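You operate a simulated robot arm through the tools that you are given. There is no shell and no other tool.

You run a simulated two-armed robot. Do the job below in one go: nothing can be reset, and whatever is moved stays where it is left.

TASK
Take the red cups and put it on the top of the service stand. Take the bearing and put it on top of the black foot. Take the teal tin and leave it on top of the flat black lamp. Take the red grip and leave it in the grey box. Open the right drawer of the display table, put the yellow cap inside, then shut the drawer. Press the purple button two times. Take the blue rag from the top of the display table and put it on the shelf of the stock table. Do these in any order. Set down upright: red cups.

It is judged by the outcome, as a careful person would: the job done as asked, and still so three seconds after it is handed in. It fails if anything else is knocked over, pushed out of place, dropped, spilled or broken. A push-on lid holds only when it is set on centred and level and pressed home; a screw cap is set on level and turned clockwise until tight.

THE ROBOT
Two 7-joint arms with two-finger parallel grippers on one trunk, on a base that moves. Base frame: it is fixed to the floor where the robot stands at the start and does not move with it; the origin is under the middle of the robot, x ahead of it, y to its left, z up. Lengths are in m, angles in degrees, forces in N, time in s.
The left shoulder is at the start at [0.05, 0.158, 1.058], the right one opposite. With the tool pointing down near the work surface each hand reaches from about 0.18 to 0.66 m from the robot's upright axis, wherever it stands, measured 20 degrees to its own side. Places, roughly: LT drawer2 [-2, -6, 0.6]; bearing (3x3x2 cm) [1.9, -3.2, 0.8]; black foot (4x4x4 cm) [2, -3.2, 0.8]; blue rag (7x10x3 cm) [-1.8, -5.8, 0.7]; flat black lamp [-1, -6, 0.75]; grey box (22x20x9 cm) [0.1, -6.2, 0.8]; purple button [-1.2, -6.1, 0.8]; red cups (10x10x23 cm) [0.5, 0.2, 0.8]; red grip (4x4x7 cm) [-1.5, -6, 0.8]; right drawer of the display table [-2, -5.9, 0.6]; shelf of the stock table (85x25 cm) [-0.24, -6.22, 0.18]; teal tin [-1, -5.75, 0.75]; top of the service stand [2, -4.1, 0.6]; yellow cap (4x4x3 cm) [-1.5, -6, 0.7]. Payload 3.91 kg a hand.
Tool frame (each hand has its own): the origin (TCP) lies between the finger pads and is the grasp point; the fingertips stand 0.03 m ahead of it; z points along the fingers, y is the line along which they close. The gripper opens to 0.11 m. The fingers are 0.02 m wide and 0.01 m thick; the gripper's body (0.048 by 0.112 m) begins 0.055 m behind the TCP.
Orientation is that of the tool frame in the base frame, as a unit quaternion [w, x, y, z]. With the fingers straight down and closing along the base's y, the tool's x points along the base's -x, its y along +y and its z along -z.

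THE INTERFACE
- The arms move only by the tool servo_tool. It takes "left_rows", "right_rows" or both (then of equal length, played together; a hand with none holds still); each is a list of rows, each a list of 7 numbers: the shift along the tool's x, y, z in units of 30 mm (1.0 is 30 mm), then the turn, a rotation vector about the tool's x, y, z in units of 4 degrees (1.0 is 4 degrees), then the opening, from 0 (shut) to 1 (fully open). In form: [[x, y, z, rx, ry, rz, grip], ...]. A call has 1 to 20 rows; each row shifts and turns the commanded pose from where the row before left it, along the tool's axes as they then stand. A call with a number of a shift or a turn outside -1 to 1 is refused whole. A row lasts 0.2 s, in which the tool goes at most 0.05 m and 8.6 degrees; a call with a longer step from one row to the next is refused whole, and so is a gripper value outside its range. Where a pose cannot be reached the arm comes as near as it can. A force on the tool above 40 N (or 10 N above the force at the start of the call, whichever is more), or a blocked arm, ends the call early, and 0.2 s more pass. The fingers move at their own pace (about 0.153 m/s each) and stop on an object; they squeeze with about 43 N. The grip force told is the motor's: it shows also when the fingers shut on nothing. Time passes only in rows, and 0.2 s behind the last, so rows that do not move let the fingers close. The reply holds the time, the measured pose of the TCP, the force on the tool along the base axes, the opening and the grip force, in the units named above and with some noise, with the torque about the TCP (base axes, N m) and any sound that the robot's microphone picked up, and new pictures: "views" is both (left out), scene, wrist or none (wrist: the cameras of the hands that moved).
- Cameras (640 x 400 px; columns grow to the right, rows downward): "scene" is now at [0.1201, 0.0212, 1.1914]; the picture's right is [0.30, -0.95, 0.00], its down [-0.49, -0.15, -0.86] and it looks along [0.82, 0.26, -0.51] (base axes); focal length 296 px, centre (320, 200). "left" rides on the left gripper at [0.072, -0.017, -0.103] in its tool frame; the picture's right is [0.23, 0.97, 0.00], its down [-0.76, 0.18, -0.62] and it looks along [-0.61, 0.14, 0.78] (tool axes); focal length 222 px, centre (320, 200). "right" rides on the right gripper at [0.072, 0.017, -0.103] in its tool frame; the picture's right is [-0.23, 0.97, 0.00], its down [-0.76, -0.18, -0.62] and it looks along [-0.61, -0.14, 0.78] (tool axes); focal length 222 px, centre (320, 200).
- raise_lower(by): slides the trunk up (or, below 0, down) by that many m; the arms and the scene camera ride with it, the base frame stays. It gives what a move gives, with no picture.
- steer(legs): drives the robot by 1 to 6 legs, each [ahead, turn to the left] in m and degrees, along the robot's own axes; the way and the turn of a leg run together, so that a leg with both is an arc; at most 1.5 m and 180 degrees a leg. The arms and the cameras ride along, it lands a little off, and it stops where it bumps. It gives what a move gives, and a new picture of the scene camera.
- turn_head(pan, tilt): turns the head with the scene camera to pan (to the left, within 80 degrees either way) and tilt (down, from -29 to 69), counted from straight ahead of the robot. It gives what a move gives, and a new picture of the scene camera.
- point_at(camera, pixels): for up to 12 pixels [column, row] of the newest picture of that camera ("zoom" is the newest enlarged one), the place [x, y, z] in the base frame of the surface seen there, good to about 0.002 m, but the place of the scene camera against the robot may be out by one fixed shift of up to 0.018 m in any direction. No time passes.
- inspect(camera, box): a new picture of the part [left, top, right, bottom] of that camera's present view, enlarged. No time passes.
- close_job(): hands the job in; it is judged then, once.

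Leave the grippers open and the arms clear of the work at the hand-in unless told otherwise.

The tools are called after "Emit:" as name(argument=value, ...) on one line, values as JSON. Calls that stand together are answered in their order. servo_tool: Moves the arms, as the interface text tells. Its arguments: {"type":"object","properties":{"left_rows":{"type":"array"},"right_rows":{"type":"array"},"views":{"type":"string","enum":["both","scene","wrist","none"]}},"required":[]} The other tools are called the same way: raise_lower (by) moves the trunk up or down; steer (legs) drives the base; turn_head (pan, tilt) turns the head that bears the scene camera; point_at (camera, pixels) gives the place of the surface under pixels of a picture; inspect (camera, box) takes an enlarged picture of a part of a camera's view; close_job () hands the job in.

At the start:

```text
time_s: 0.0
left_ee_pos: [0.3535, 0.3405, 0.9655]
left_tool_rot: [0.0, -0.002, 1.0, 0.0]
left_contact_force: [-0.3, -0.6, 0.1]
left_torque: [0.03, 0.01, 0.03]
left_width: 0.1101
left_grasp_force: 0.0
right_ee_pos: [0.3403, -0.0226, 1.0381]
right_tool_rot: [0.0, -0.001, 1.0, 0.0]
right_contact_force: [0.1, -1.3, -0.6]
right_torque: [-0.02, 0.05, -0.01]
right_width: 0.1097
right_grasp_force: 0.1
trunk travel left (down, up): [-0.3, 0.182]
robot x, y, heading: [0.0018, 0.002, -0.1]
head pan, tilt (commanded): [17.4, 30.9]
```

scene: 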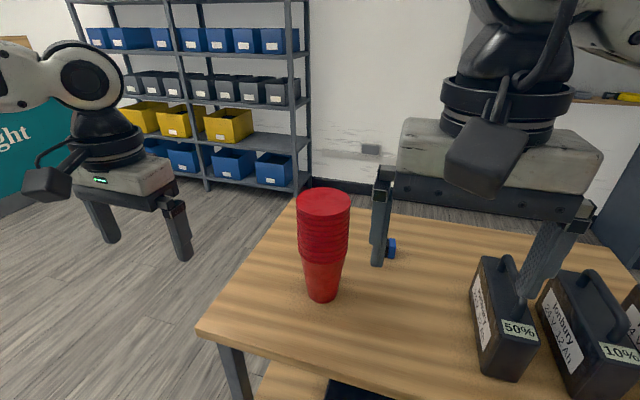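
right: 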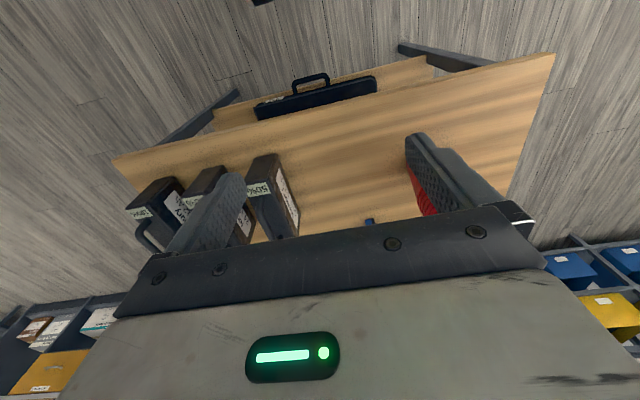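
left: 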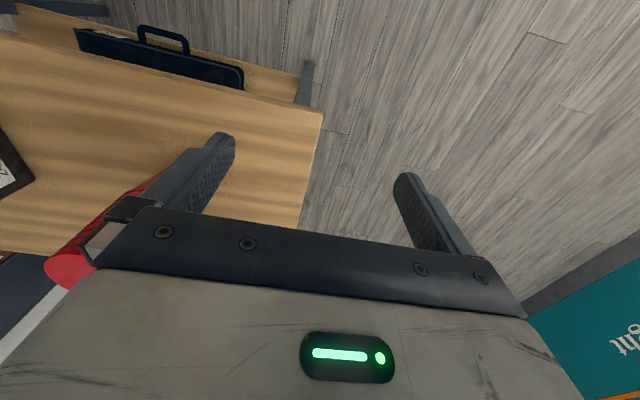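

I see the red cup stack standing on the table at about pixel (323, 245). I'll enlarge it and measure some points on it first.

Emit:
inspect(camera="scene", box=[240, 160, 400, 320])

Emit:
point_at(camera="scene", pixels=[[323, 205], [323, 190], [323, 250], [322, 290], [322, 302], [298, 225], [349, 225], [305, 285], [342, 285], [240, 320], [450, 300], [390, 245]])

```text
2.50 times, centred on (320, 240) of scene
```

zoom: 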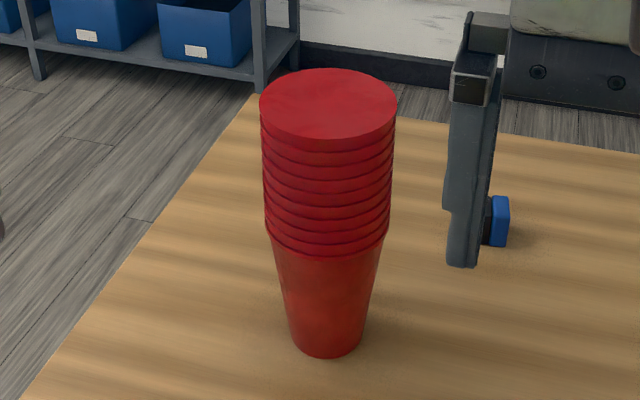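

```text
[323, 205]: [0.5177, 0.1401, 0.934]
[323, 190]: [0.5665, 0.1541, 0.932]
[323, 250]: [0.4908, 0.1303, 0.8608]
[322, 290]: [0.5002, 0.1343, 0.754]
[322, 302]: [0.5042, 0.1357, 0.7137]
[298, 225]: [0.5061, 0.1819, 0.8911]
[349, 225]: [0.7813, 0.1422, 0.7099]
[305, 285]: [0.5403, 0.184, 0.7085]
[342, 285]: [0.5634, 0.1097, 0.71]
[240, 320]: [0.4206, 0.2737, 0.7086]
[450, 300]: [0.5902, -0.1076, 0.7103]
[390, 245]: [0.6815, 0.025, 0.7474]
```

The cup stack is upright: the wide rims are at the top near z 0.934 and the table is at z 0.709. Its centre is near [0.53, 0.145]. I'll move the right hand away to the right, and bring the left hand up and near the cups so its wrist camera can look at them.

Emit:
servo_tool(left_rows=[[0, 0, -1, 0, 0, 0, 1], [0, 0, -1, 0, 0, 0, 1], [-0.4, -0.8, -0.3, 0, 0, 0, 1], [-0.4, -0.8, -0.3, 0, 0, 0, 1], [-0.4, -0.8, -0.3, 0, 0, 0, 1], [-0.4, -0.8, -0.3, 0, 0, 0, 1], [-0.4, -0.8, -0.3, 0, 0, 0, 1], [-0.4, -0.8, -0.3, 0, 0, 0, 1], [-0.4, -0.8, 0, 0, 0, 0, 1], [-0.4, -0.9, 0, 0, 0, 0, 1]], right_rows=[[0, -0.9, 0, 0, 0, 0, 1], [0, -0.9, 0, 0, 0, 0, 1], [0, -0.9, 0, 0, 0, 0, 1], [0, -0.9, 0, 0, 0, 0, 1], [0, -0.9, 0, 0, 0, 0, 1], [0, -0.9, 0, 0, 0, 0, 1], [0, -0.9, 0, 0, 0, 0, 1], [0, 0, 0, 0, 0, 0, 1], [0, 0, 0, 0, 0, 0, 1], [0, 0, 0, 0, 0, 0, 1]], views="both")

```text
time_s: 2.2
left_ee_pos: [0.448, 0.1512, 1.0781]
left_tool_rot: [0.001, -0.005, 1.0, 0.001]
left_contact_force: [-0.4, 0.1, 0.1]
left_torque: [0.0, -0.01, -0.02]
left_width: 0.1099
left_grasp_force: 0.0
left hand out of reach, approached as far as the arm can: row 10
right_ee_pos: [0.3414, -0.2127, 1.0391]
right_tool_rot: [0.0, -0.002, 1.0, 0.0]
right_contact_force: [0.0, 0.5, -0.1]
right_torque: [0.02, -0.02, 0.01]
right_width: 0.1101
right_grasp_force: 0.0
trunk travel left (down, up): [-0.3, 0.182]
robot x, y, heading: [-0.001, 0.0006, -0.2]
head pan, tilt (commanded): [17.4, 30.9]
```

scene: 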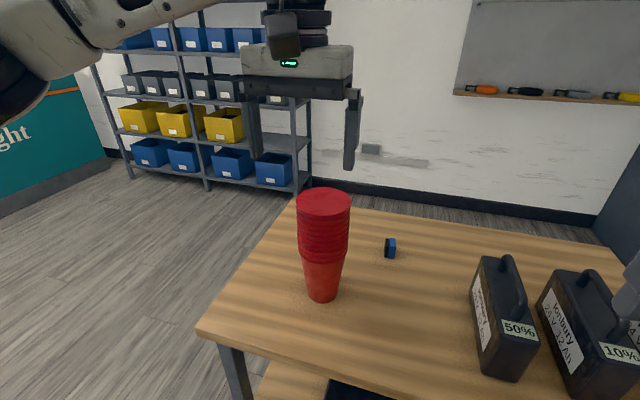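
right: 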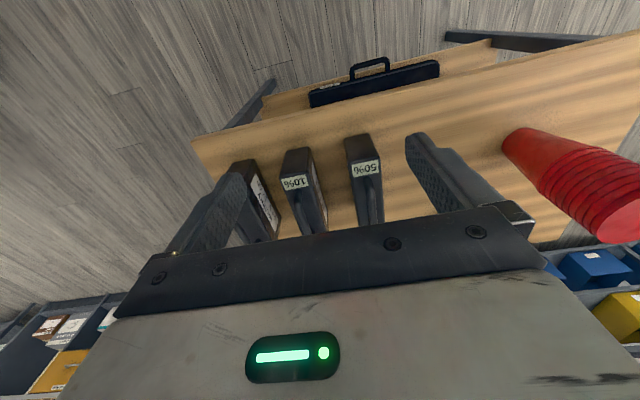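
left: 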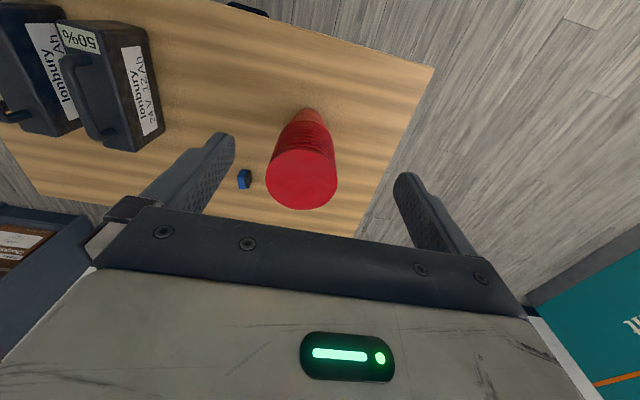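

The left wrist camera now sees the cup top as a red disc from about (266, 175) to (337, 175). I'll measure points round its edge and compare them with the scene camera.

Emit:
point_at(camera="left", pixels=[[302, 180], [269, 180], [334, 180], [302, 207], [302, 153], [280, 200], [325, 200], [280, 158], [325, 160], [305, 112]])

Emit:
point_at(camera="scene", pixels=[[323, 190], [323, 205], [300, 203], [347, 203], [308, 213], [338, 213], [349, 165], [288, 65]])

```text
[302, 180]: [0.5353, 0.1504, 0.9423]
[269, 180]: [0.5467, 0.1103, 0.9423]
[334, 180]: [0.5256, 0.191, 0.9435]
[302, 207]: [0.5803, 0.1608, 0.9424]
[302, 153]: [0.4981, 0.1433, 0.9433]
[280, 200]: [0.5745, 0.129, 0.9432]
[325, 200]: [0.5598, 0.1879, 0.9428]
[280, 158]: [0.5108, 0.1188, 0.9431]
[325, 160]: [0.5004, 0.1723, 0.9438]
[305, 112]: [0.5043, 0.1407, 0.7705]
```

```text
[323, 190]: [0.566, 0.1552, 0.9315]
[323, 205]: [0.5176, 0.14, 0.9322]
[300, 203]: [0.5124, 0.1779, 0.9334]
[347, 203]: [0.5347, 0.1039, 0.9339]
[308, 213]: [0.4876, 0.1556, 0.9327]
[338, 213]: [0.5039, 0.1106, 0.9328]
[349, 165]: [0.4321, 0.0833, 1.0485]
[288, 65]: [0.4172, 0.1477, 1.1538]
```

From the wrist camera the cup top is centred near [0.538, 0.151] at z 0.943, with a radius of about 0.045. The scene camera reads about 1 cm low and off from that. The hand is near its reach limit at this height, so I'll raise the trunk to gain reach downwards.

Emit:
raise_lower(by=0.15)

```text
time_s: 4.0
left_ee_pos: [0.4466, 0.1515, 1.229]
left_tool_rot: [0.001, -0.004, 1.0, 0.0]
left_contact_force: [0.2, 0.2, 0.0]
left_torque: [-0.02, 0.0, 0.0]
left_width: 0.1099
left_grasp_force: 0.0
right_ee_pos: [0.3412, -0.2122, 1.1882]
right_tool_rot: [0.0, -0.002, 1.0, 0.001]
right_contact_force: [-0.7, -0.3, 0.2]
right_torque: [-0.02, -0.01, 0.02]
right_width: 0.11
right_grasp_force: 0.0
trunk travel left (down, up): [-0.45, 0.032]
robot x, y, heading: [-0.001, -0.0008, 0.0]
head pan, tilt (commanded): [17.4, 30.9]
```

I'll bring the left hand to a point directly above the cups, with the fingertips still about 5 cm clear, and look again.

Emit:
servo_tool(left_rows=[[0, 0, 1, 0, 0, 0, 1], [-0.3, 0, 1, 0, 0, 0, 1], [-0.5, 0, 1, 0, 0, 0, 1], [-0.5, 0, 1, 0, 0, 0, 1], [-0.6, 0, 0.9, 0, 0, 0, 1], [-0.6, 0, 0.8, 0, 0, 0, 1], [-0.5, 0, 0.5, 0, 0, 0, 1]], views="both")

```text
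time_s: 5.5
left_ee_pos: [0.5035, 0.185, 1.0504]
left_tool_rot: [0.001, -0.003, 1.0, -0.001]
left_contact_force: [0.3, 0.0, 0.6]
left_torque: [-0.04, 0.01, -0.01]
left_width: 0.1099
left_grasp_force: 0.1
left hand out of reach, approached as far as the arm can: row 4, 5, 6, 7
right_ee_pos: [0.3409, -0.2117, 1.1877]
right_tool_rot: [0.0, -0.002, 1.0, 0.0]
right_contact_force: [0.2, -0.7, -0.3]
right_torque: [0.0, 0.01, 0.0]
right_width: 0.1099
right_grasp_force: 0.1
trunk travel left (down, up): [-0.45, 0.032]
robot x, y, heading: [-0.0003, 0.0053, -0.4]
head pan, tilt (commanded): [17.4, 30.9]
```

scene: 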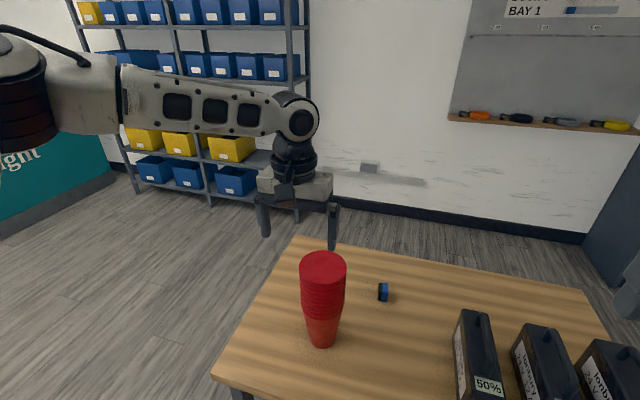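
left: 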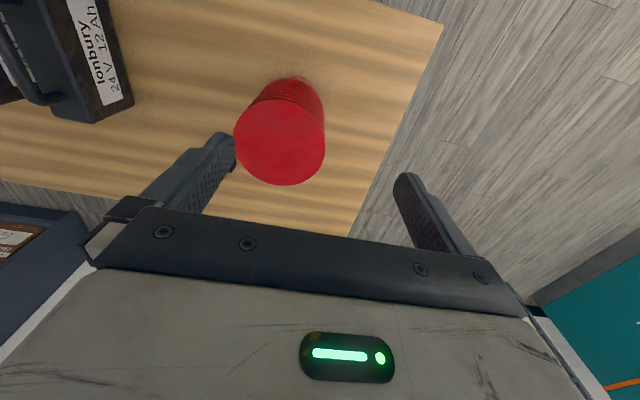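

The left hand stops short at [0.504, 0.185], so the cups are just past its reach from here. I'll look down to see how much room there is between the base and the table before driving closer.

Emit:
turn_head(pan=0, tilt=65)

```text
time_s: 6.5
left_ee_pos: [0.5029, 0.1849, 1.052]
left_tool_rot: [0.001, -0.003, 1.0, -0.001]
left_contact_force: [-0.3, 0.1, 0.6]
left_torque: [-0.03, 0.0, -0.02]
left_width: 0.1101
left_grasp_force: 0.0
right_ee_pos: [0.341, -0.2119, 1.189]
right_tool_rot: [0.0, -0.002, 1.0, 0.0]
right_contact_force: [0.1, 0.7, 0.5]
right_torque: [-0.01, 0.01, 0.03]
right_width: 0.11
right_grasp_force: 0.1
trunk travel left (down, up): [-0.45, 0.032]
robot x, y, heading: [-0.0011, -0.0017, -0.2]
head pan, tilt (commanded): [0.0, 65.0]
```

scene: 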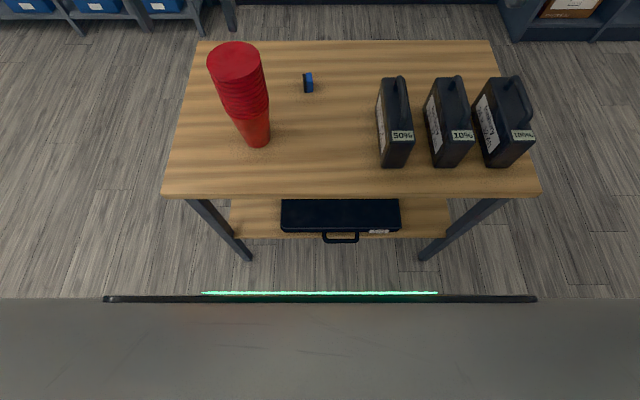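

The base's front edge is at row 298, and the table's near edge is at row 195. I'll measure both.

Emit:
point_at(camera="scene", pixels=[[320, 303], [320, 340], [110, 298], [535, 298], [350, 193], [170, 193], [540, 190], [340, 240], [250, 258], [420, 258], [360, 232]])

```text
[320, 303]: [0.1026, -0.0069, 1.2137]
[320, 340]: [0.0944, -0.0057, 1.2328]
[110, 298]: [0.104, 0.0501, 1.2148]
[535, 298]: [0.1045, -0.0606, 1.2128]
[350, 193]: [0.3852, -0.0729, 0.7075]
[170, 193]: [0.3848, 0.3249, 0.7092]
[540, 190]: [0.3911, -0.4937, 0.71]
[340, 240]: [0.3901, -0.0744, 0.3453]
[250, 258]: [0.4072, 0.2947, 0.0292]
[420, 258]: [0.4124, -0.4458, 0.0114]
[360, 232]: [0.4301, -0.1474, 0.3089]
```

That grey band is the robot's own head cover. The table's near edge is at about x 0.395. I'll ease forward 6 cm with the hands well above everything.

Emit:
steer(legs=[[0.06, 0]])

```text
time_s: 7.5
left_ee_pos: [0.5636, 0.1851, 1.0511]
left_tool_rot: [0.001, -0.004, 1.0, -0.001]
left_contact_force: [0.1, 0.4, -0.6]
left_torque: [-0.02, 0.03, -0.03]
left_width: 0.11
left_grasp_force: 0.1
right_ee_pos: [0.4017, -0.2122, 1.1873]
right_tool_rot: [0.001, -0.003, 1.0, 0.001]
right_contact_force: [0.2, -1.0, 0.2]
right_torque: [-0.01, 0.05, -0.02]
right_width: 0.11
right_grasp_force: 0.0
trunk travel left (down, up): [-0.45, 0.032]
robot x, y, heading: [0.0592, -0.003, -0.0]
head pan, tilt (commanded): [0.0, 65.0]
```

scene: 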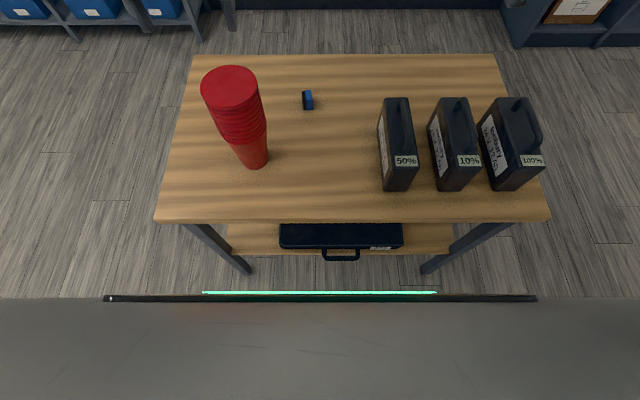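

The hand should show near pixel (205, 40) in this picture, but I don't clearly see it. I'll enlarge that area and take the wrist view to check.

Emit:
inspect(camera="scene", box=[100, 0, 420, 200])

Emit:
inspect(camera="left", box=[0, 0, 640, 400])

```text
2.00 times, centred on (260, 100) of scene
```

zoom: 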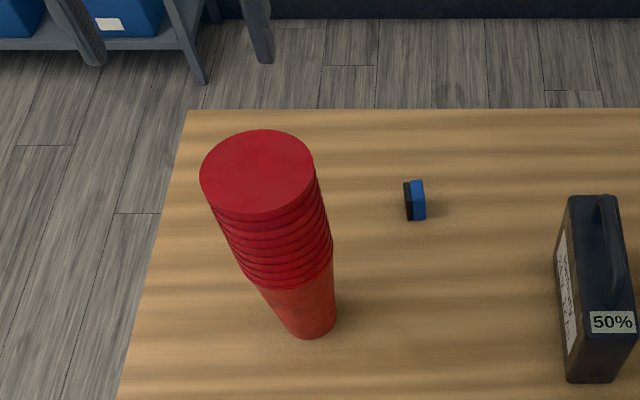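

```text
1.00 times, centred on (320, 200) of left (not enlarged: the box is as wide or as high as the picture)
```

zoom: 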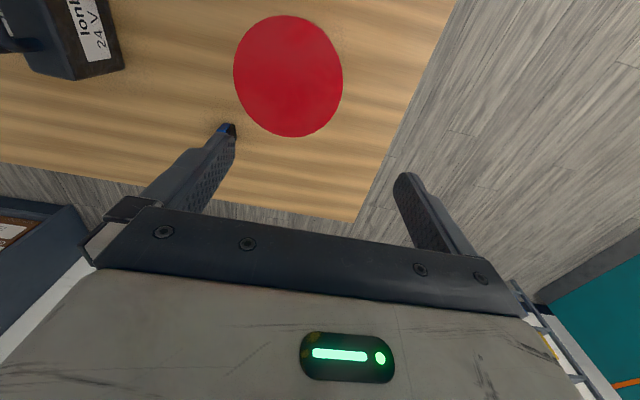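

The fingers are visible at the top of the enlarged view after all. I'll measure the cup top's rim in the left wrist picture.

Emit:
point_at(camera="left", pixels=[[289, 77], [235, 74], [341, 76], [288, 135], [291, 18], [250, 35], [326, 35], [252, 116], [327, 117], [250, 160]])

```text
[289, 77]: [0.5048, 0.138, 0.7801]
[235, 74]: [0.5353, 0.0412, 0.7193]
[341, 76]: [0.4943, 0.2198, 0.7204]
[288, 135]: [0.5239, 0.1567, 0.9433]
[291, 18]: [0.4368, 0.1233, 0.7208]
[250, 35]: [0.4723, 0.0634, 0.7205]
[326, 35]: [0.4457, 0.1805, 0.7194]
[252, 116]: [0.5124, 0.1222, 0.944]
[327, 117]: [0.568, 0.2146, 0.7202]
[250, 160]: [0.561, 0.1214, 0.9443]
```

Those were read off the older left picture. I'll read the newest enlarged picture, the left wrist view, instead.

Emit:
point_at(camera="zoom", pixels=[[289, 77], [236, 74], [340, 76], [288, 134], [291, 18], [252, 37], [325, 37], [254, 115], [325, 116]])

```text
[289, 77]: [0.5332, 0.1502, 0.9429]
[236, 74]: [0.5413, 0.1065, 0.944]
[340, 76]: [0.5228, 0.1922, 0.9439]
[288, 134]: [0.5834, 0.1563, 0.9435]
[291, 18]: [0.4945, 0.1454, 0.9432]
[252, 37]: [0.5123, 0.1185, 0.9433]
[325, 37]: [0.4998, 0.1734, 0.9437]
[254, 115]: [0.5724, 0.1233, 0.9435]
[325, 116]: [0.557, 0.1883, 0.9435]
```

The cup's axis is at about [0.537, 0.1505] with a radius of about 0.0455. The hand needs to go back 2.7 cm and 3.5 cm to the right. I'll move there and check alignment before descending.

Emit:
servo_tool(left_rows=[[0.45, -0.58, 0.3, 0, 0, 0, 1], [0.44, -0.58, 0.3, 0, 0, 0, 1], [0, 0, 0, 0, 0, 0, 1]], views="wrist")

```text
time_s: 8.3
left_ee_pos: [0.5311, 0.158, 1.0343]
left_tool_rot: [0.003, -0.004, 1.0, -0.002]
left_contact_force: [-0.3, 0.3, -0.4]
left_torque: [0.0, 0.05, 0.01]
left_width: 0.1101
left_grasp_force: 0.0
left hand out of reach, approached as far as the arm can: row 1, 2
right_ee_pos: [0.401, -0.2124, 1.1877]
right_tool_rot: [0.0, -0.001, 1.0, 0.0]
right_contact_force: [-0.2, 0.3, 0.4]
right_torque: [0.03, -0.01, 0.0]
right_width: 0.1101
right_grasp_force: 0.0
trunk travel left (down, up): [-0.45, 0.032]
robot x, y, heading: [0.06, -0.0015, 0.4]
head pan, tilt (commanded): [0.0, 65.0]
```

left: 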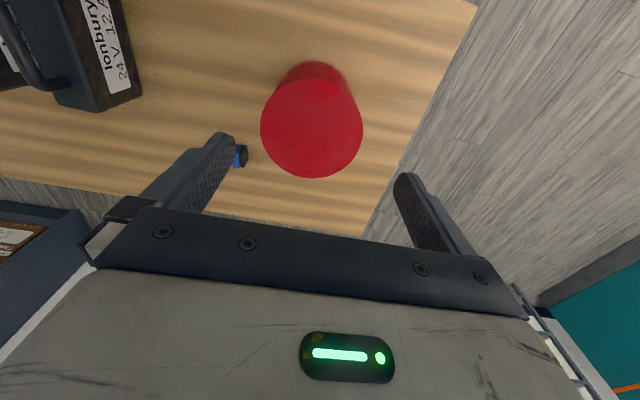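

I'm about 6 mm short in x and 8 mm off in y. The fingertips are at z 1.004, still above the cup top at 0.943. I'll nudge 2.5 cm lower, where reach is better, and correct sideways.

Emit:
servo_tool(left_rows=[[-0.1, -0.12, 0.4, 0, 0, 0, 1], [-0.1, -0.12, 0.4, 0, 0, 0, 1], [0, 0, 0, 0, 0, 0, 1]], views="wrist")

```text
time_s: 9.1
left_ee_pos: [0.5269, 0.1625, 1.0169]
left_tool_rot: [0.002, -0.004, 1.0, -0.002]
left_contact_force: [-0.6, 0.5, 0.4]
left_torque: [-0.04, 0.0, 0.0]
left_width: 0.1099
left_grasp_force: 0.1
left hand out of reach, approached as far as the arm can: row 1, 2
right_ee_pos: [0.4012, -0.2132, 1.188]
right_tool_rot: [0.001, -0.001, 1.0, 0.0]
right_contact_force: [0.2, 0.1, 0.5]
right_torque: [-0.02, 0.0, -0.03]
right_width: 0.1099
right_grasp_force: 0.1
trunk travel left (down, up): [-0.45, 0.032]
robot x, y, heading: [0.0613, -0.0014, -0.1]
head pan, tilt (commanded): [0.0, 65.0]
```

left: 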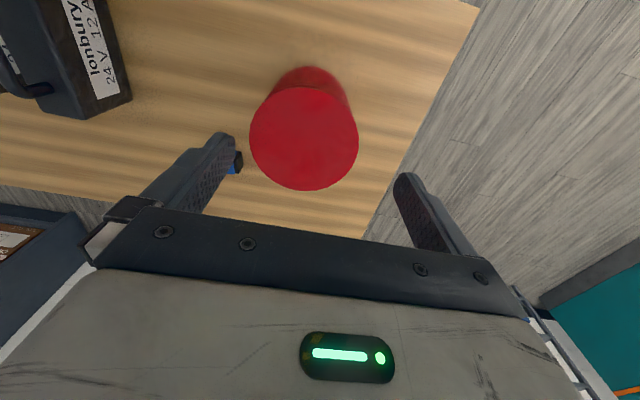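

It slid outward as it went down, so this looks like a joint limit and not plain reach. The stack is round, so I can turn the tool about the vertical to relieve it. I'll rise a little and rotate 32° clockwise seen from above, then see whether the hand gets to the spot.

Emit:
servo_tool(left_rows=[[0, 0, -0.5, 0, 0, 1, 1], [0, 0, -0.5, 0, 0, 1, 1], [0, 0, 0, 0, 0, 1, 1], [0, 0, 0, 0, 0, 1, 1], [0, 0, 0, 0, 0, 1, 1], [0, 0, 0, 0, 0, 1, 1], [0, 0, 0, 0, 0, 1, 1], [0, 0, 0, 0, 0, 1, 1]], views="both")

```text
time_s: 10.9
left_ee_pos: [0.5265, 0.1628, 1.0473]
left_tool_rot: [0.001, 0.274, 0.962, -0.001]
left_contact_force: [-0.3, 0.7, 0.4]
left_torque: [0.0, -0.01, -0.02]
left_width: 0.1099
left_grasp_force: 0.0
right_ee_pos: [0.4004, -0.2119, 1.1881]
right_tool_rot: [0.0, -0.002, 1.0, 0.0]
right_contact_force: [-1.5, -0.2, 0.6]
right_torque: [0.02, -0.03, 0.0]
right_width: 0.1102
right_grasp_force: 0.0
trunk travel left (down, up): [-0.45, 0.032]
robot x, y, heading: [0.0621, 0.0009, -0.1]
head pan, tilt (commanded): [0.0, 65.0]
```

scene: 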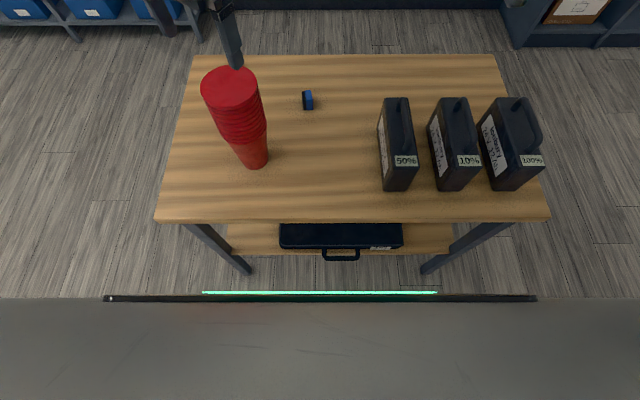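
left: 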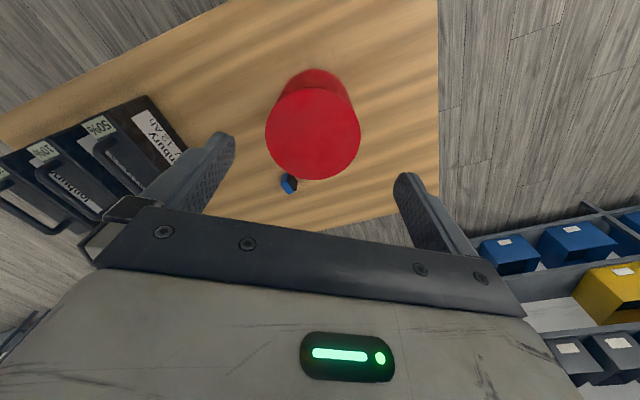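

The rotation worked and the position held. I need +1.05 cm in x and −1.23 cm in y, which in the tool's axes is about −0.51 and −0.165 units. I'll try that with a small descent.

Emit:
servo_tool(left_rows=[[-0.26, -0.08, 0.3, 0, 0, 0, 1], [-0.25, -0.085, 0.3, 0, 0, 0, 1], [0, 0, 0.2, 0, 0, 0, 1], [0, 0, 0, 0, 0, 0, 1]], views="wrist")

```text
time_s: 11.9
left_ee_pos: [0.5285, 0.1596, 1.0266]
left_tool_rot: [0.001, 0.272, 0.962, -0.001]
left_contact_force: [0.6, -0.3, 0.1]
left_torque: [-0.04, 0.0, -0.01]
left_width: 0.1098
left_grasp_force: 0.1
left hand out of reach, approached as far as the arm can: row 2
right_ee_pos: [0.4012, -0.2142, 1.1888]
right_tool_rot: [0.001, -0.001, 1.0, 0.0]
right_contact_force: [0.5, 1.0, -0.6]
right_torque: [0.0, 0.01, -0.03]
right_width: 0.11
right_grasp_force: 0.1
trunk travel left (down, up): [-0.45, 0.032]
robot x, y, heading: [0.0633, 0.0016, -0.0]
head pan, tilt (commanded): [0.0, 65.0]
```

left: 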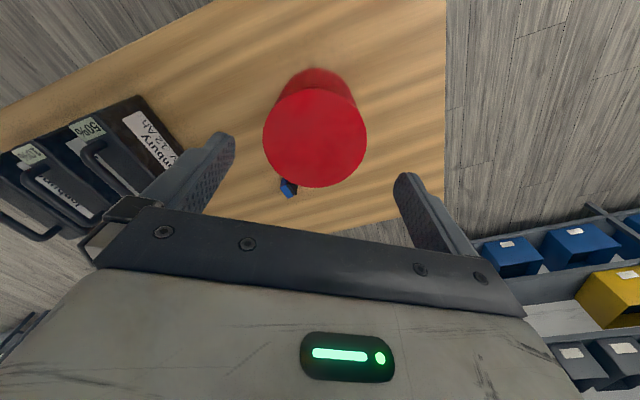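

The limit is the same in any yaw, so the hand doesn't like reaching straight in front of its shoulder. Turning the robot right will put the cups toward its left side, where the arm reaches well. I'll raise the hand a little first, then back up 5 cm and turn right 15°.

Emit:
servo_tool(left_rows=[[0, 0, -1, 0, 0, 0, 1], [0, 0, -0.3, 0, 0, 0, 1]], views="none")

Emit:
steer(legs=[[-0.05, 0], [0, -15]])

```text
time_s: 12.5
left_ee_pos: [0.5311, 0.1564, 1.064]
left_tool_rot: [0.002, 0.273, 0.962, -0.001]
left_contact_force: [-0.4, 0.5, 0.1]
left_torque: [0.01, 0.0, 0.02]
left_width: 0.1101
left_grasp_force: 0.0
right_ee_pos: [0.4003, -0.2121, 1.1883]
right_tool_rot: [0.0, -0.002, 1.0, 0.0]
right_contact_force: [-0.4, -0.5, 0.1]
right_torque: [-0.01, 0.0, -0.06]
right_width: 0.11
right_grasp_force: 0.1
trunk travel left (down, up): [-0.45, 0.032]
robot x, y, heading: [0.0614, 0.0007, -0.2]
head pan, tilt (commanded): [0.0, 65.0]
```

```text
time_s: 14.3
left_ee_pos: [0.504, 0.0319, 1.0649]
left_tool_rot: [0.002, 0.395, 0.918, -0.001]
left_contact_force: [-0.3, -0.3, 0.8]
left_torque: [0.03, -0.01, 0.0]
left_width: 0.11
left_grasp_force: 0.1
right_ee_pos: [0.2839, -0.2932, 1.1888]
right_tool_rot: [0.0, 0.127, 0.992, 0.001]
right_contact_force: [-0.4, 0.1, -0.2]
right_torque: [-0.02, -0.03, -0.01]
right_width: 0.1098
right_grasp_force: 0.2
trunk travel left (down, up): [-0.45, 0.032]
robot x, y, heading: [0.0101, 0.0002, -15.1]
head pan, tilt (commanded): [0.0, 65.0]
```

scene: 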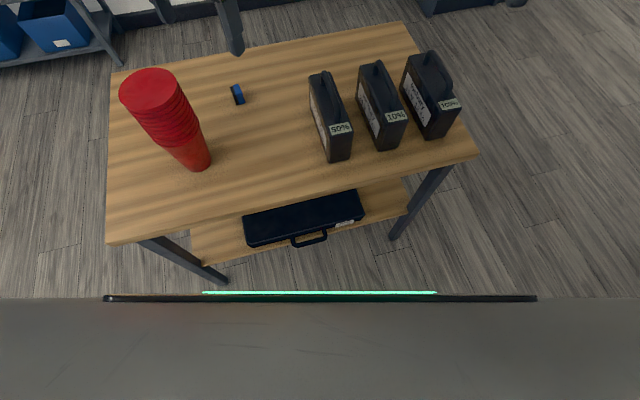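

The robot turned cleanly. Now I'll turn the tool back in line with the robot and shift about 12 cm left to get over the cups.

Emit:
servo_tool(left_rows=[[0, 0, 0, 0, 0, -1, 1], [0, 0, 0, 0, 0, -1, 1], [0, 0, 0, 0, 0, -1, 1], [0, 0, 0, 0, 0, -1, 1], [0, 0, 0, 0, 0, -1, 1], [0, 0, 0, 0, 0, -1, 1], [0, 0, 0, 0, 0, -1, 1], [0, 0, 0, 0, 0, -1, 1], [0, 0.82, 0, 0, 0, 0, 1], [0, 0.82, 0, 0, 0, 0, 1], [0, 0.82, 0, 0, 0, 0, 1], [0, 0.82, 0, 0, 0, 0, 1], [0, 0.82, 0, 0, 0, 0, 1], [0, 0, 0, 0, 0, 0, 1]], views="wrist")

```text
time_s: 17.3
left_ee_pos: [0.5354, 0.1493, 1.065]
left_tool_rot: [0.001, 0.127, 0.992, 0.0]
left_contact_force: [0.0, -0.2, -0.8]
left_torque: [-0.01, 0.0, 0.02]
left_width: 0.1101
left_grasp_force: 0.1
right_ee_pos: [0.2847, -0.2927, 1.1877]
right_tool_rot: [0.0, 0.129, 0.992, 0.0]
right_contact_force: [-0.4, -1.2, 0.1]
right_torque: [0.0, -0.04, -0.03]
right_width: 0.1097
right_grasp_force: 0.0
trunk travel left (down, up): [-0.45, 0.032]
robot x, y, heading: [0.0093, 0.0005, -15.1]
head pan, tilt (commanded): [0.0, 65.0]
```

left: 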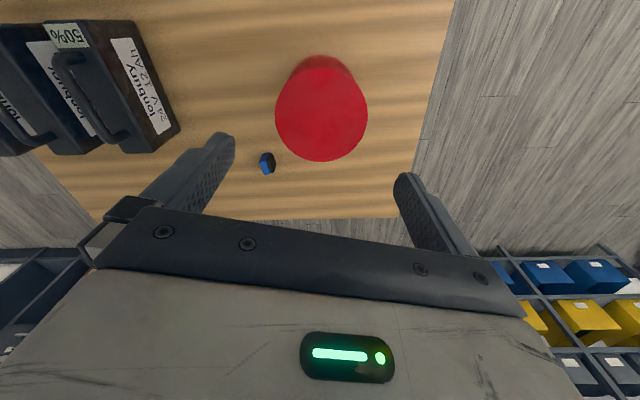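

The hand reached [0.535, 0.149] with no reach warning. I'll re-measure the cup rim from this view.

Emit:
point_at(camera="left", pixels=[[322, 115], [278, 113], [366, 115], [322, 159], [322, 70], [291, 80], [354, 82], [291, 146], [354, 148]])

```text
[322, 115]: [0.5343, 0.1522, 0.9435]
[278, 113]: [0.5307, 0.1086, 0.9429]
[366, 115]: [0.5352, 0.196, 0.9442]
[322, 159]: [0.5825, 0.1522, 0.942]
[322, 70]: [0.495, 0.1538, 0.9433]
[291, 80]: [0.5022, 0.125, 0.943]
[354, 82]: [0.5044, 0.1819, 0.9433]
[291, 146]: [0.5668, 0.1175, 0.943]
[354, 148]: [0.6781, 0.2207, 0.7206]
```

The stack's axis is at [0.5385, 0.152] with a radius of 0.045. I'll correct 3 mm and lower so the fingertips just overlap the top rim, then check.

Emit:
servo_tool(left_rows=[[-0.075, 0.11, 0.5, 0, 0, 0, 1], [0, 0, 0.8, 0, 0, 0, 1], [0, 0, 0.8, 0, 0, 0, 1], [0, 0, 0.6, 0, 0, 0, 1], [0, 0, 0.4, 0, 0, 0, 1], [0, 0, 0.4, 0, 0, 0, 1]], views="both")

```text
time_s: 18.7
left_ee_pos: [0.5385, 0.1535, 0.9573]
left_tool_rot: [0.002, 0.126, 0.992, -0.001]
left_contact_force: [-0.2, 0.1, 0.2]
left_torque: [-0.02, 0.01, -0.02]
left_width: 0.11
left_grasp_force: 0.0
right_ee_pos: [0.2843, -0.2926, 1.1884]
right_tool_rot: [0.0, 0.128, 0.992, 0.0]
right_contact_force: [-0.8, -0.2, 0.5]
right_torque: [0.0, 0.03, 0.01]
right_width: 0.11
right_grasp_force: 0.1
trunk travel left (down, up): [-0.45, 0.032]
robot x, y, heading: [0.0103, 0.0036, -14.9]
head pan, tilt (commanded): [0.0, 65.0]
```

scene: 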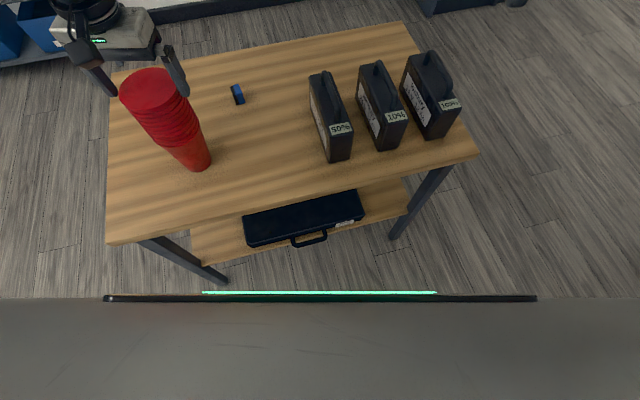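
left: 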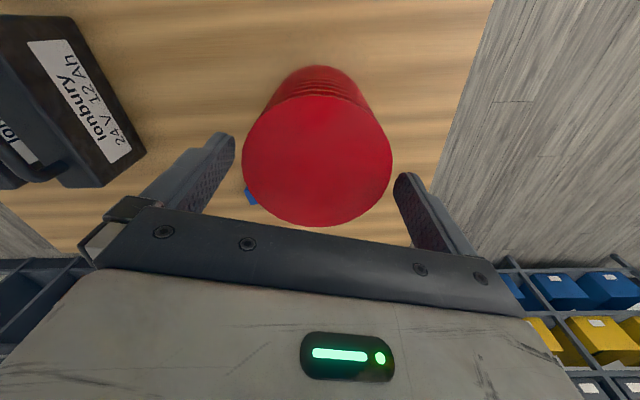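

The stack sits between the fingers. I'll measure the fingertips and the rim to be sure of the gaps.

Emit:
point_at(camera="left", pixels=[[232, 150], [230, 165], [398, 190], [402, 210], [246, 160], [389, 163], [317, 160], [317, 222], [317, 98]])

```text
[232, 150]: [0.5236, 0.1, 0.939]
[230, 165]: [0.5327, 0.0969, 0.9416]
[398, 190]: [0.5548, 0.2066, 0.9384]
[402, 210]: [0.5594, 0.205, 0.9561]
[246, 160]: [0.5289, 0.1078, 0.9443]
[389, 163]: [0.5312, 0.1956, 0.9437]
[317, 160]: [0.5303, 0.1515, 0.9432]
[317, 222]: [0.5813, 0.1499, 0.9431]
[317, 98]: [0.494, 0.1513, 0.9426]
```

The fingers are centred on the cups with about 9 mm clear on each side. I'll lower to TCP z 0.90 and close.

Emit:
servo_tool(left_rows=[[0, -0.03, 0.5, 0, 0, 0, 1], [0, 0, 0.5, 0, 0, 0, 1], [0, 0, 0.5, 0, 0, 0, 1], [0, 0, 0.4, 0, 0, 0, 1], [0, 0, 0, 0, 0, 0, 1], [0, 0, 0, 0, 0, 0, 0.75], [0, 0, 0, 0, 0, 0, 0.5], [0, 0, 0, 0, 0, 0, 0.5], [0, 0, 0, 0, 0, 0, 0.5]], views="wrist")

```text
time_s: 20.7
left_ee_pos: [0.5393, 0.1501, 0.9022]
left_tool_rot: [0.001, 0.127, 0.992, -0.001]
left_contact_force: [-0.1, 0.2, 1.3]
left_torque: [0.02, -0.01, 0.01]
left_width: 0.0931
left_grasp_force: 43.0
right_ee_pos: [0.2841, -0.2922, 1.1876]
right_tool_rot: [0.001, 0.128, 0.992, 0.001]
right_contact_force: [-0.5, -0.9, 0.3]
right_torque: [0.02, 0.02, -0.01]
right_width: 0.1101
right_grasp_force: 0.1
trunk travel left (down, up): [-0.45, 0.032]
robot x, y, heading: [0.0097, -0.0011, -15.1]
head pan, tilt (commanded): [0.0, 65.0]
```

left: 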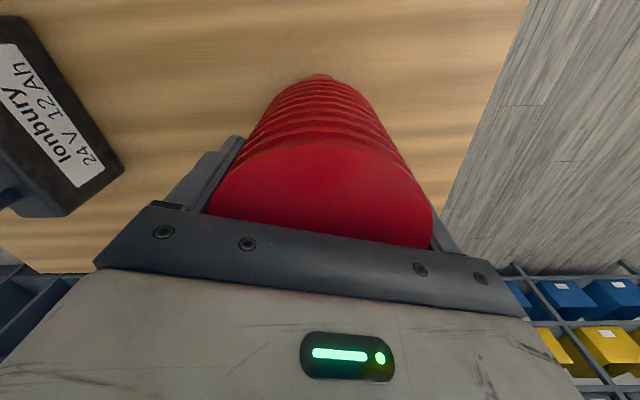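

I have a firm grip at 0.093 m width with 43 N. I'll lift 10 cm straight up and look.

Emit:
servo_tool(left_rows=[[0, 0, -0.3, 0, 0, 0, 0.5], [0, 0, -0.6, 0, 0, 0, 0.5], [0, 0, -0.8, 0, 0, 0, 0.5], [0, 0, -0.8, 0, 0, 0, 0.5], [0, 0, -0.6, 0, 0, 0, 0.5], [0, 0, -0.3, 0, 0, 0, 0.5]], views="both")

```text
time_s: 22.1
left_ee_pos: [0.5378, 0.1517, 1.0052]
left_tool_rot: [0.0, 0.127, 0.992, -0.002]
left_contact_force: [0.5, -0.4, -1.8]
left_torque: [0.01, 0.01, -0.05]
left_width: 0.093
left_grasp_force: 42.8
right_ee_pos: [0.2841, -0.2934, 1.1878]
right_tool_rot: [0.0, 0.127, 0.992, 0.0]
right_contact_force: [0.4, 0.1, -1.2]
right_torque: [0.04, 0.01, 0.04]
right_width: 0.1103
right_grasp_force: 0.0
trunk travel left (down, up): [-0.45, 0.032]
robot x, y, heading: [0.0118, 0.0019, -15.0]
head pan, tilt (commanded): [0.0, 65.0]
```

scene: 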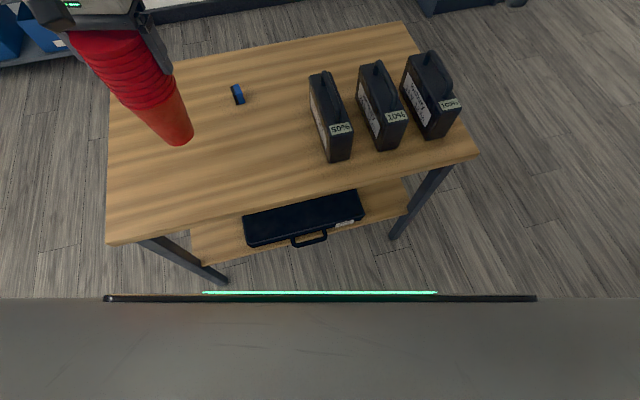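
left: 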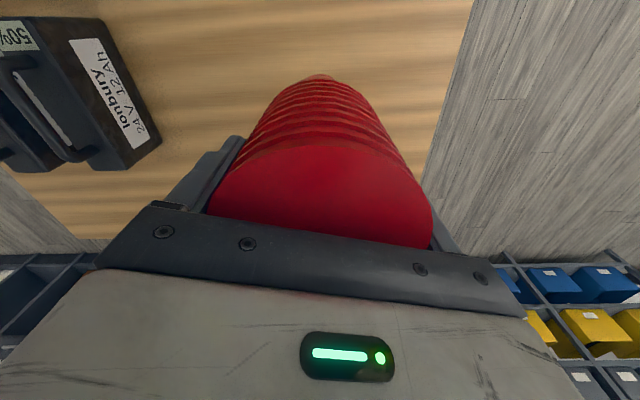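

The cups are up and hanging straight, with their bottom about 10 cm above the table. Before driving, I'll look to the right, where the other places are.

Emit:
turn_head(pan=-75, tilt=15)

```text
time_s: 23.6
left_ee_pos: [0.5382, 0.1513, 1.0041]
left_tool_rot: [0.001, 0.127, 0.992, -0.001]
left_contact_force: [0.6, -0.7, -1.1]
left_torque: [-0.01, 0.03, -0.03]
left_width: 0.0934
left_grasp_force: 42.9
right_ee_pos: [0.2844, -0.2924, 1.1875]
right_tool_rot: [0.0, 0.128, 0.992, 0.0]
right_contact_force: [0.1, 0.0, -0.1]
right_torque: [0.0, -0.01, 0.02]
right_width: 0.11
right_grasp_force: 0.1
trunk travel left (down, up): [-0.45, 0.032]
robot x, y, heading: [0.0078, 0.003, -14.9]
head pan, tilt (commanded): [-75.0, 15.0]
```

scene: 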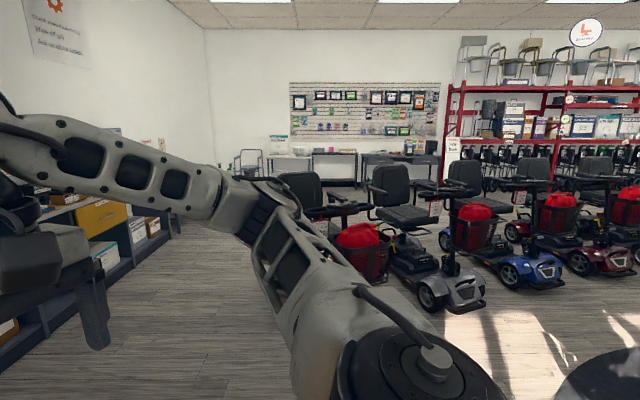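

I see scooters at centre right, tables against the far wall at about row 165, and shelving along the left wall. I'll measure points to build a map.

Emit:
point_at(camera="scene", pixels=[[230, 190], [250, 165], [290, 160], [335, 155], [400, 157], [420, 150], [180, 250], [250, 300], [220, 230], [365, 240], [310, 185], [440, 300]])

Emit:
point_at(camera="scene", pixels=[[140, 270], [190, 200], [430, 180], [560, 280], [520, 270], [600, 260], [480, 340], [640, 300], [600, 380], [150, 200], [120, 290], [350, 190]])

Emit:
inspect(camera="scene", box=[200, 100, 460, 262])

```text
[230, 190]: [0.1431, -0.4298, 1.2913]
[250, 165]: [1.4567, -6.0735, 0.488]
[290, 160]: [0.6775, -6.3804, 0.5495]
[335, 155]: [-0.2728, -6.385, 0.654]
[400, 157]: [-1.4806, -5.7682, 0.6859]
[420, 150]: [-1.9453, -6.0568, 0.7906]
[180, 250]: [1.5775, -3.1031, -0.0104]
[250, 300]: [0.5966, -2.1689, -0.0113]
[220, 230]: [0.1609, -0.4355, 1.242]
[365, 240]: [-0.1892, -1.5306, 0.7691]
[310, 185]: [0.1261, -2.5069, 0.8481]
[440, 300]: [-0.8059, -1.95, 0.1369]
```

```text
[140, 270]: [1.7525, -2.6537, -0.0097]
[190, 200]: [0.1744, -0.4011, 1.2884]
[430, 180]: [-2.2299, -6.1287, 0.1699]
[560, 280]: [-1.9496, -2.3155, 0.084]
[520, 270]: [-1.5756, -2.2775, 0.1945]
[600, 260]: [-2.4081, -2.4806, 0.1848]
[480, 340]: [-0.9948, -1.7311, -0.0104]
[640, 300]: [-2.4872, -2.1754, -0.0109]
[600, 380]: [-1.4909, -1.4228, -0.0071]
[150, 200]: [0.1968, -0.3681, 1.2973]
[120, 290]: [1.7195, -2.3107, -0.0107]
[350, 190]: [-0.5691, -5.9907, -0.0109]
```

```text
2.46 times, centred on (330, 181) of scene
```

zoom: 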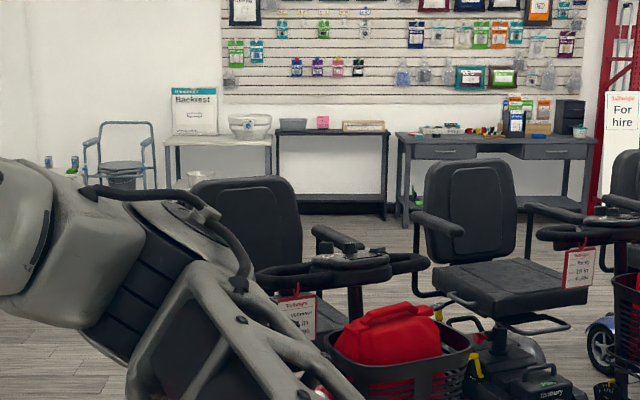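

The aisle at x ≈ 0.6–1.6 is clear and leads down to y −3…−5. I'll pull the held cups in toward the robot, raising them slightly so they clear the boxes. Then I'll back up, turn right and drive round the table corner.

Emit:
servo_tool(left_rows=[[0.5, 0, -0.3, 0, 0, 0, 0.5], [0.8, 0, -0.5, 0, 0, 0, 0.5], [0.9, 0, -0.5, 0, 0, 0, 0.5], [0.9, 0, -0.3, 0, 0, 0, 0.5], [0.6, 0, 0, 0, 0, 0, 0.5], [0.3, 0, 0, 0, 0, 0, 0.5]], right_rows=[[0, -0.5, 0, 0, 0, 0, 1], [0, -0.5, 0, 0, 0, 0, 1], [0, -0.5, 0, 0, 0, 0, 1], [0, -0.5, 0, 0, 0, 0, 1], [0, -0.5, 0, 0, 0, 0, 1], [0, 0, 0, 0, 0, 0, 1]], views="none")

Emit:
steer(legs=[[-0.15, 0], [0, -30]])

```text
time_s: 25.0
left_ee_pos: [0.4216, 0.1813, 1.0534]
left_tool_rot: [0.001, 0.127, 0.992, -0.002]
left_contact_force: [0.2, -0.8, -0.8]
left_torque: [0.01, 0.02, 0.03]
left_width: 0.0927
left_grasp_force: 42.8
right_ee_pos: [0.2645, -0.367, 1.1883]
right_tool_rot: [0.001, 0.128, 0.992, 0.0]
right_contact_force: [-0.1, 0.3, 0.0]
right_torque: [0.0, -0.02, 0.02]
right_width: 0.1096
right_grasp_force: 0.0
trunk travel left (down, up): [-0.45, 0.032]
robot x, y, heading: [0.0081, -0.003, -15.1]
head pan, tilt (commanded): [-75.0, 15.0]
```

```text
time_s: 27.8
left_ee_pos: [0.3113, -0.0112, 1.0526]
left_tool_rot: [0.0, 0.38, 0.925, -0.001]
left_contact_force: [0.0, -0.1, -0.9]
left_torque: [-0.01, -0.02, 0.0]
left_width: 0.0931
left_grasp_force: 43.0
right_ee_pos: [-0.0986, -0.4051, 1.1876]
right_tool_rot: [0.0, 0.382, 0.924, 0.001]
right_contact_force: [-0.1, -0.5, 0.4]
right_torque: [-0.02, 0.02, 0.02]
right_width: 0.11
right_grasp_force: 0.1
trunk travel left (down, up): [-0.45, 0.032]
robot x, y, heading: [-0.1364, 0.0385, -45.1]
head pan, tilt (commanded): [-75.0, 15.0]
```

scene: 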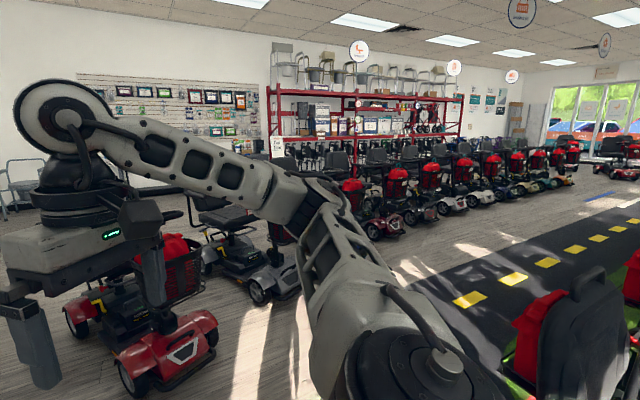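

There's a red scooter ahead to the right at (170, 330), and another seat behind at (580, 340). I'll measure how close they are.

Emit:
point_at(camera="scene", pixels=[[200, 345], [135, 375], [185, 250], [70, 330], [580, 340], [530, 380], [620, 290], [510, 390], [300, 390], [270, 300], [30, 190], [60, 370]])

```text
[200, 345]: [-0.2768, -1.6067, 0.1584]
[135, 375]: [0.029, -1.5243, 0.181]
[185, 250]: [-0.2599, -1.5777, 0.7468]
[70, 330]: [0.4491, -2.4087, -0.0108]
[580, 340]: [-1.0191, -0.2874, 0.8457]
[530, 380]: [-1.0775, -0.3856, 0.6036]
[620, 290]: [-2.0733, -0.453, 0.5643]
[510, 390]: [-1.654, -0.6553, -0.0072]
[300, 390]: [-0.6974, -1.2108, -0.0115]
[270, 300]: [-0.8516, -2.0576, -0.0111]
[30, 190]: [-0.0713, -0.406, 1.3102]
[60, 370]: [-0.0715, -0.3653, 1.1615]
```

The scooters ahead start at about y −1.5 for x ≤ 0.1, and one stands behind at x −1. I'll go straight down to y ≈ −0.55, then diagonally out into the clear aisle. The head goes forward first so I can see.

Emit:
steer(legs=[[0, -45], [0.58, 0], [0, 45]])

Emit:
turn_head(pan=0, tilt=25)

```text
time_s: 35.2
left_ee_pos: [0.312, -0.5886, 1.0517]
left_tool_rot: [0.001, 0.381, 0.925, -0.001]
left_contact_force: [-0.2, 0.5, -1.0]
left_torque: [0.0, -0.03, 0.0]
left_width: 0.0931
left_grasp_force: 43.7
right_ee_pos: [-0.1015, -0.9811, 1.1879]
right_tool_rot: [0.0, 0.383, 0.924, 0.0]
right_contact_force: [1.0, 0.3, 0.5]
right_torque: [-0.04, -0.02, 0.01]
right_width: 0.1098
right_grasp_force: 0.0
trunk travel left (down, up): [-0.45, 0.032]
robot x, y, heading: [-0.1371, -0.5369, -45.1]
head pan, tilt (commanded): [-75.0, 15.0]
```

scene: 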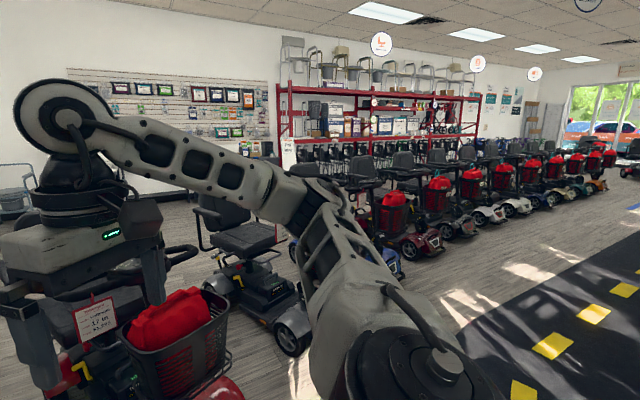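

```text
time_s: 36.7
left_ee_pos: [0.3102, -0.5881, 1.0518]
left_tool_rot: [0.0, 0.38, 0.925, -0.001]
left_contact_force: [0.1, 0.0, -1.1]
left_torque: [0.0, 0.03, -0.05]
left_width: 0.093
left_grasp_force: 42.7
right_ee_pos: [-0.1021, -0.9825, 1.1874]
right_tool_rot: [0.001, 0.383, 0.924, 0.0]
right_contact_force: [1.5, -0.4, 0.1]
right_torque: [0.01, -0.03, 0.01]
right_width: 0.1102
right_grasp_force: 0.0
trunk travel left (down, up): [-0.45, 0.032]
robot x, y, heading: [-0.1389, -0.5352, -45.3]
head pan, tilt (commanded): [0.0, 25.0]
```

scene: 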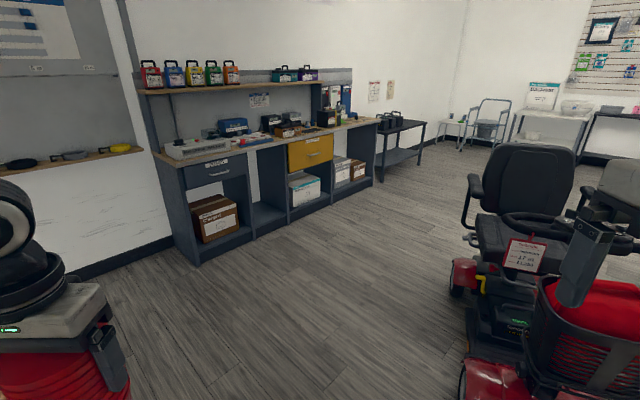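

I can see the workbench along the wall, the dark service stand at its far end (400, 140), and clear floor ahead. I'll measure these.

Emit:
point_at(camera="scene", pixels=[[195, 265], [155, 158], [380, 122], [375, 183], [300, 130], [330, 118], [400, 125], [425, 122], [380, 180], [460, 290], [465, 385], [320, 350]])

Emit:
inspect(camera="scene", box=[240, 70, 440, 195])

```text
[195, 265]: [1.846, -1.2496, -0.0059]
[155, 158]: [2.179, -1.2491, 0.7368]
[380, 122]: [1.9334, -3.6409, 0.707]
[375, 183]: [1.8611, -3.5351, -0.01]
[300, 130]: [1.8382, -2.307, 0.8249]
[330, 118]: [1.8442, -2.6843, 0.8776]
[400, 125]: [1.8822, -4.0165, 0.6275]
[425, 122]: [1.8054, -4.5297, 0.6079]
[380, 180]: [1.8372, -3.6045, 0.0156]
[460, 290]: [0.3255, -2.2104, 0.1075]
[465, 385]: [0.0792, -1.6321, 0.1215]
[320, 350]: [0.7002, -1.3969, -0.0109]
```

```text
3.20 times, centred on (340, 132) of scene
```

zoom: 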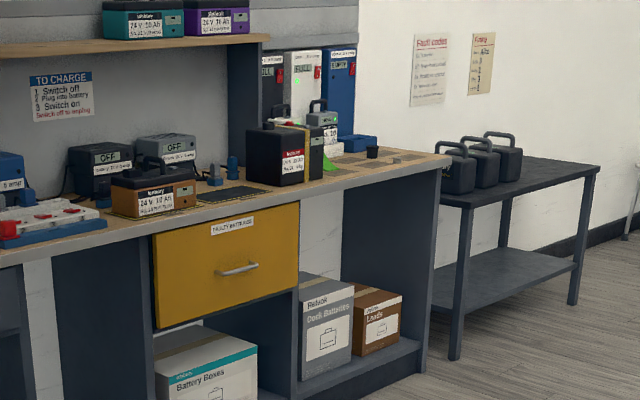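

The path is clear. I'll drive diagonally 1.5 m, turn down the aisle and go on to y ≈ −4.15, then face the stand (heading 0°).

Emit:
steer(legs=[[1.5, 0], [0, -45], [1.4, 0], [1.15, 0], [0, 90]])

```text
time_s: 62.1
left_ee_pos: [1.2929, -3.8583, 1.0512]
left_tool_rot: [0.001, -0.012, 1.0, -0.001]
left_contact_force: [0.3, 0.1, -1.4]
left_torque: [-0.02, -0.02, -0.03]
left_width: 0.0929
left_grasp_force: 42.6
right_ee_pos: [1.2925, -4.4288, 1.1888]
right_tool_rot: [0.0, -0.011, 1.0, 0.0]
right_contact_force: [0.6, 0.3, 1.1]
right_torque: [0.03, 0.0, 0.02]
right_width: 0.1099
right_grasp_force: 0.1
trunk travel left (down, up): [-0.45, 0.032]
robot x, y, heading: [0.9459, -4.1449, 1.2]
head pan, tilt (commanded): [0.0, 25.0]
```

scene: 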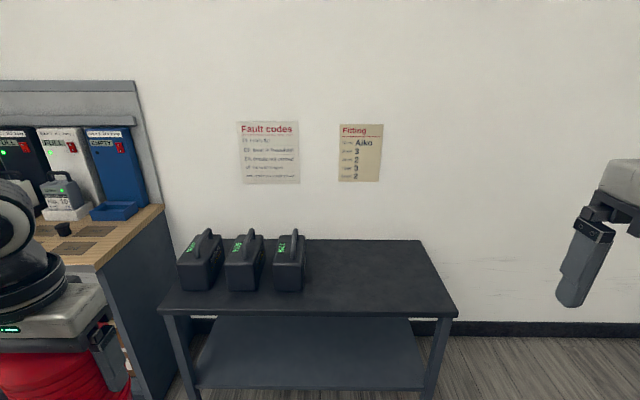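

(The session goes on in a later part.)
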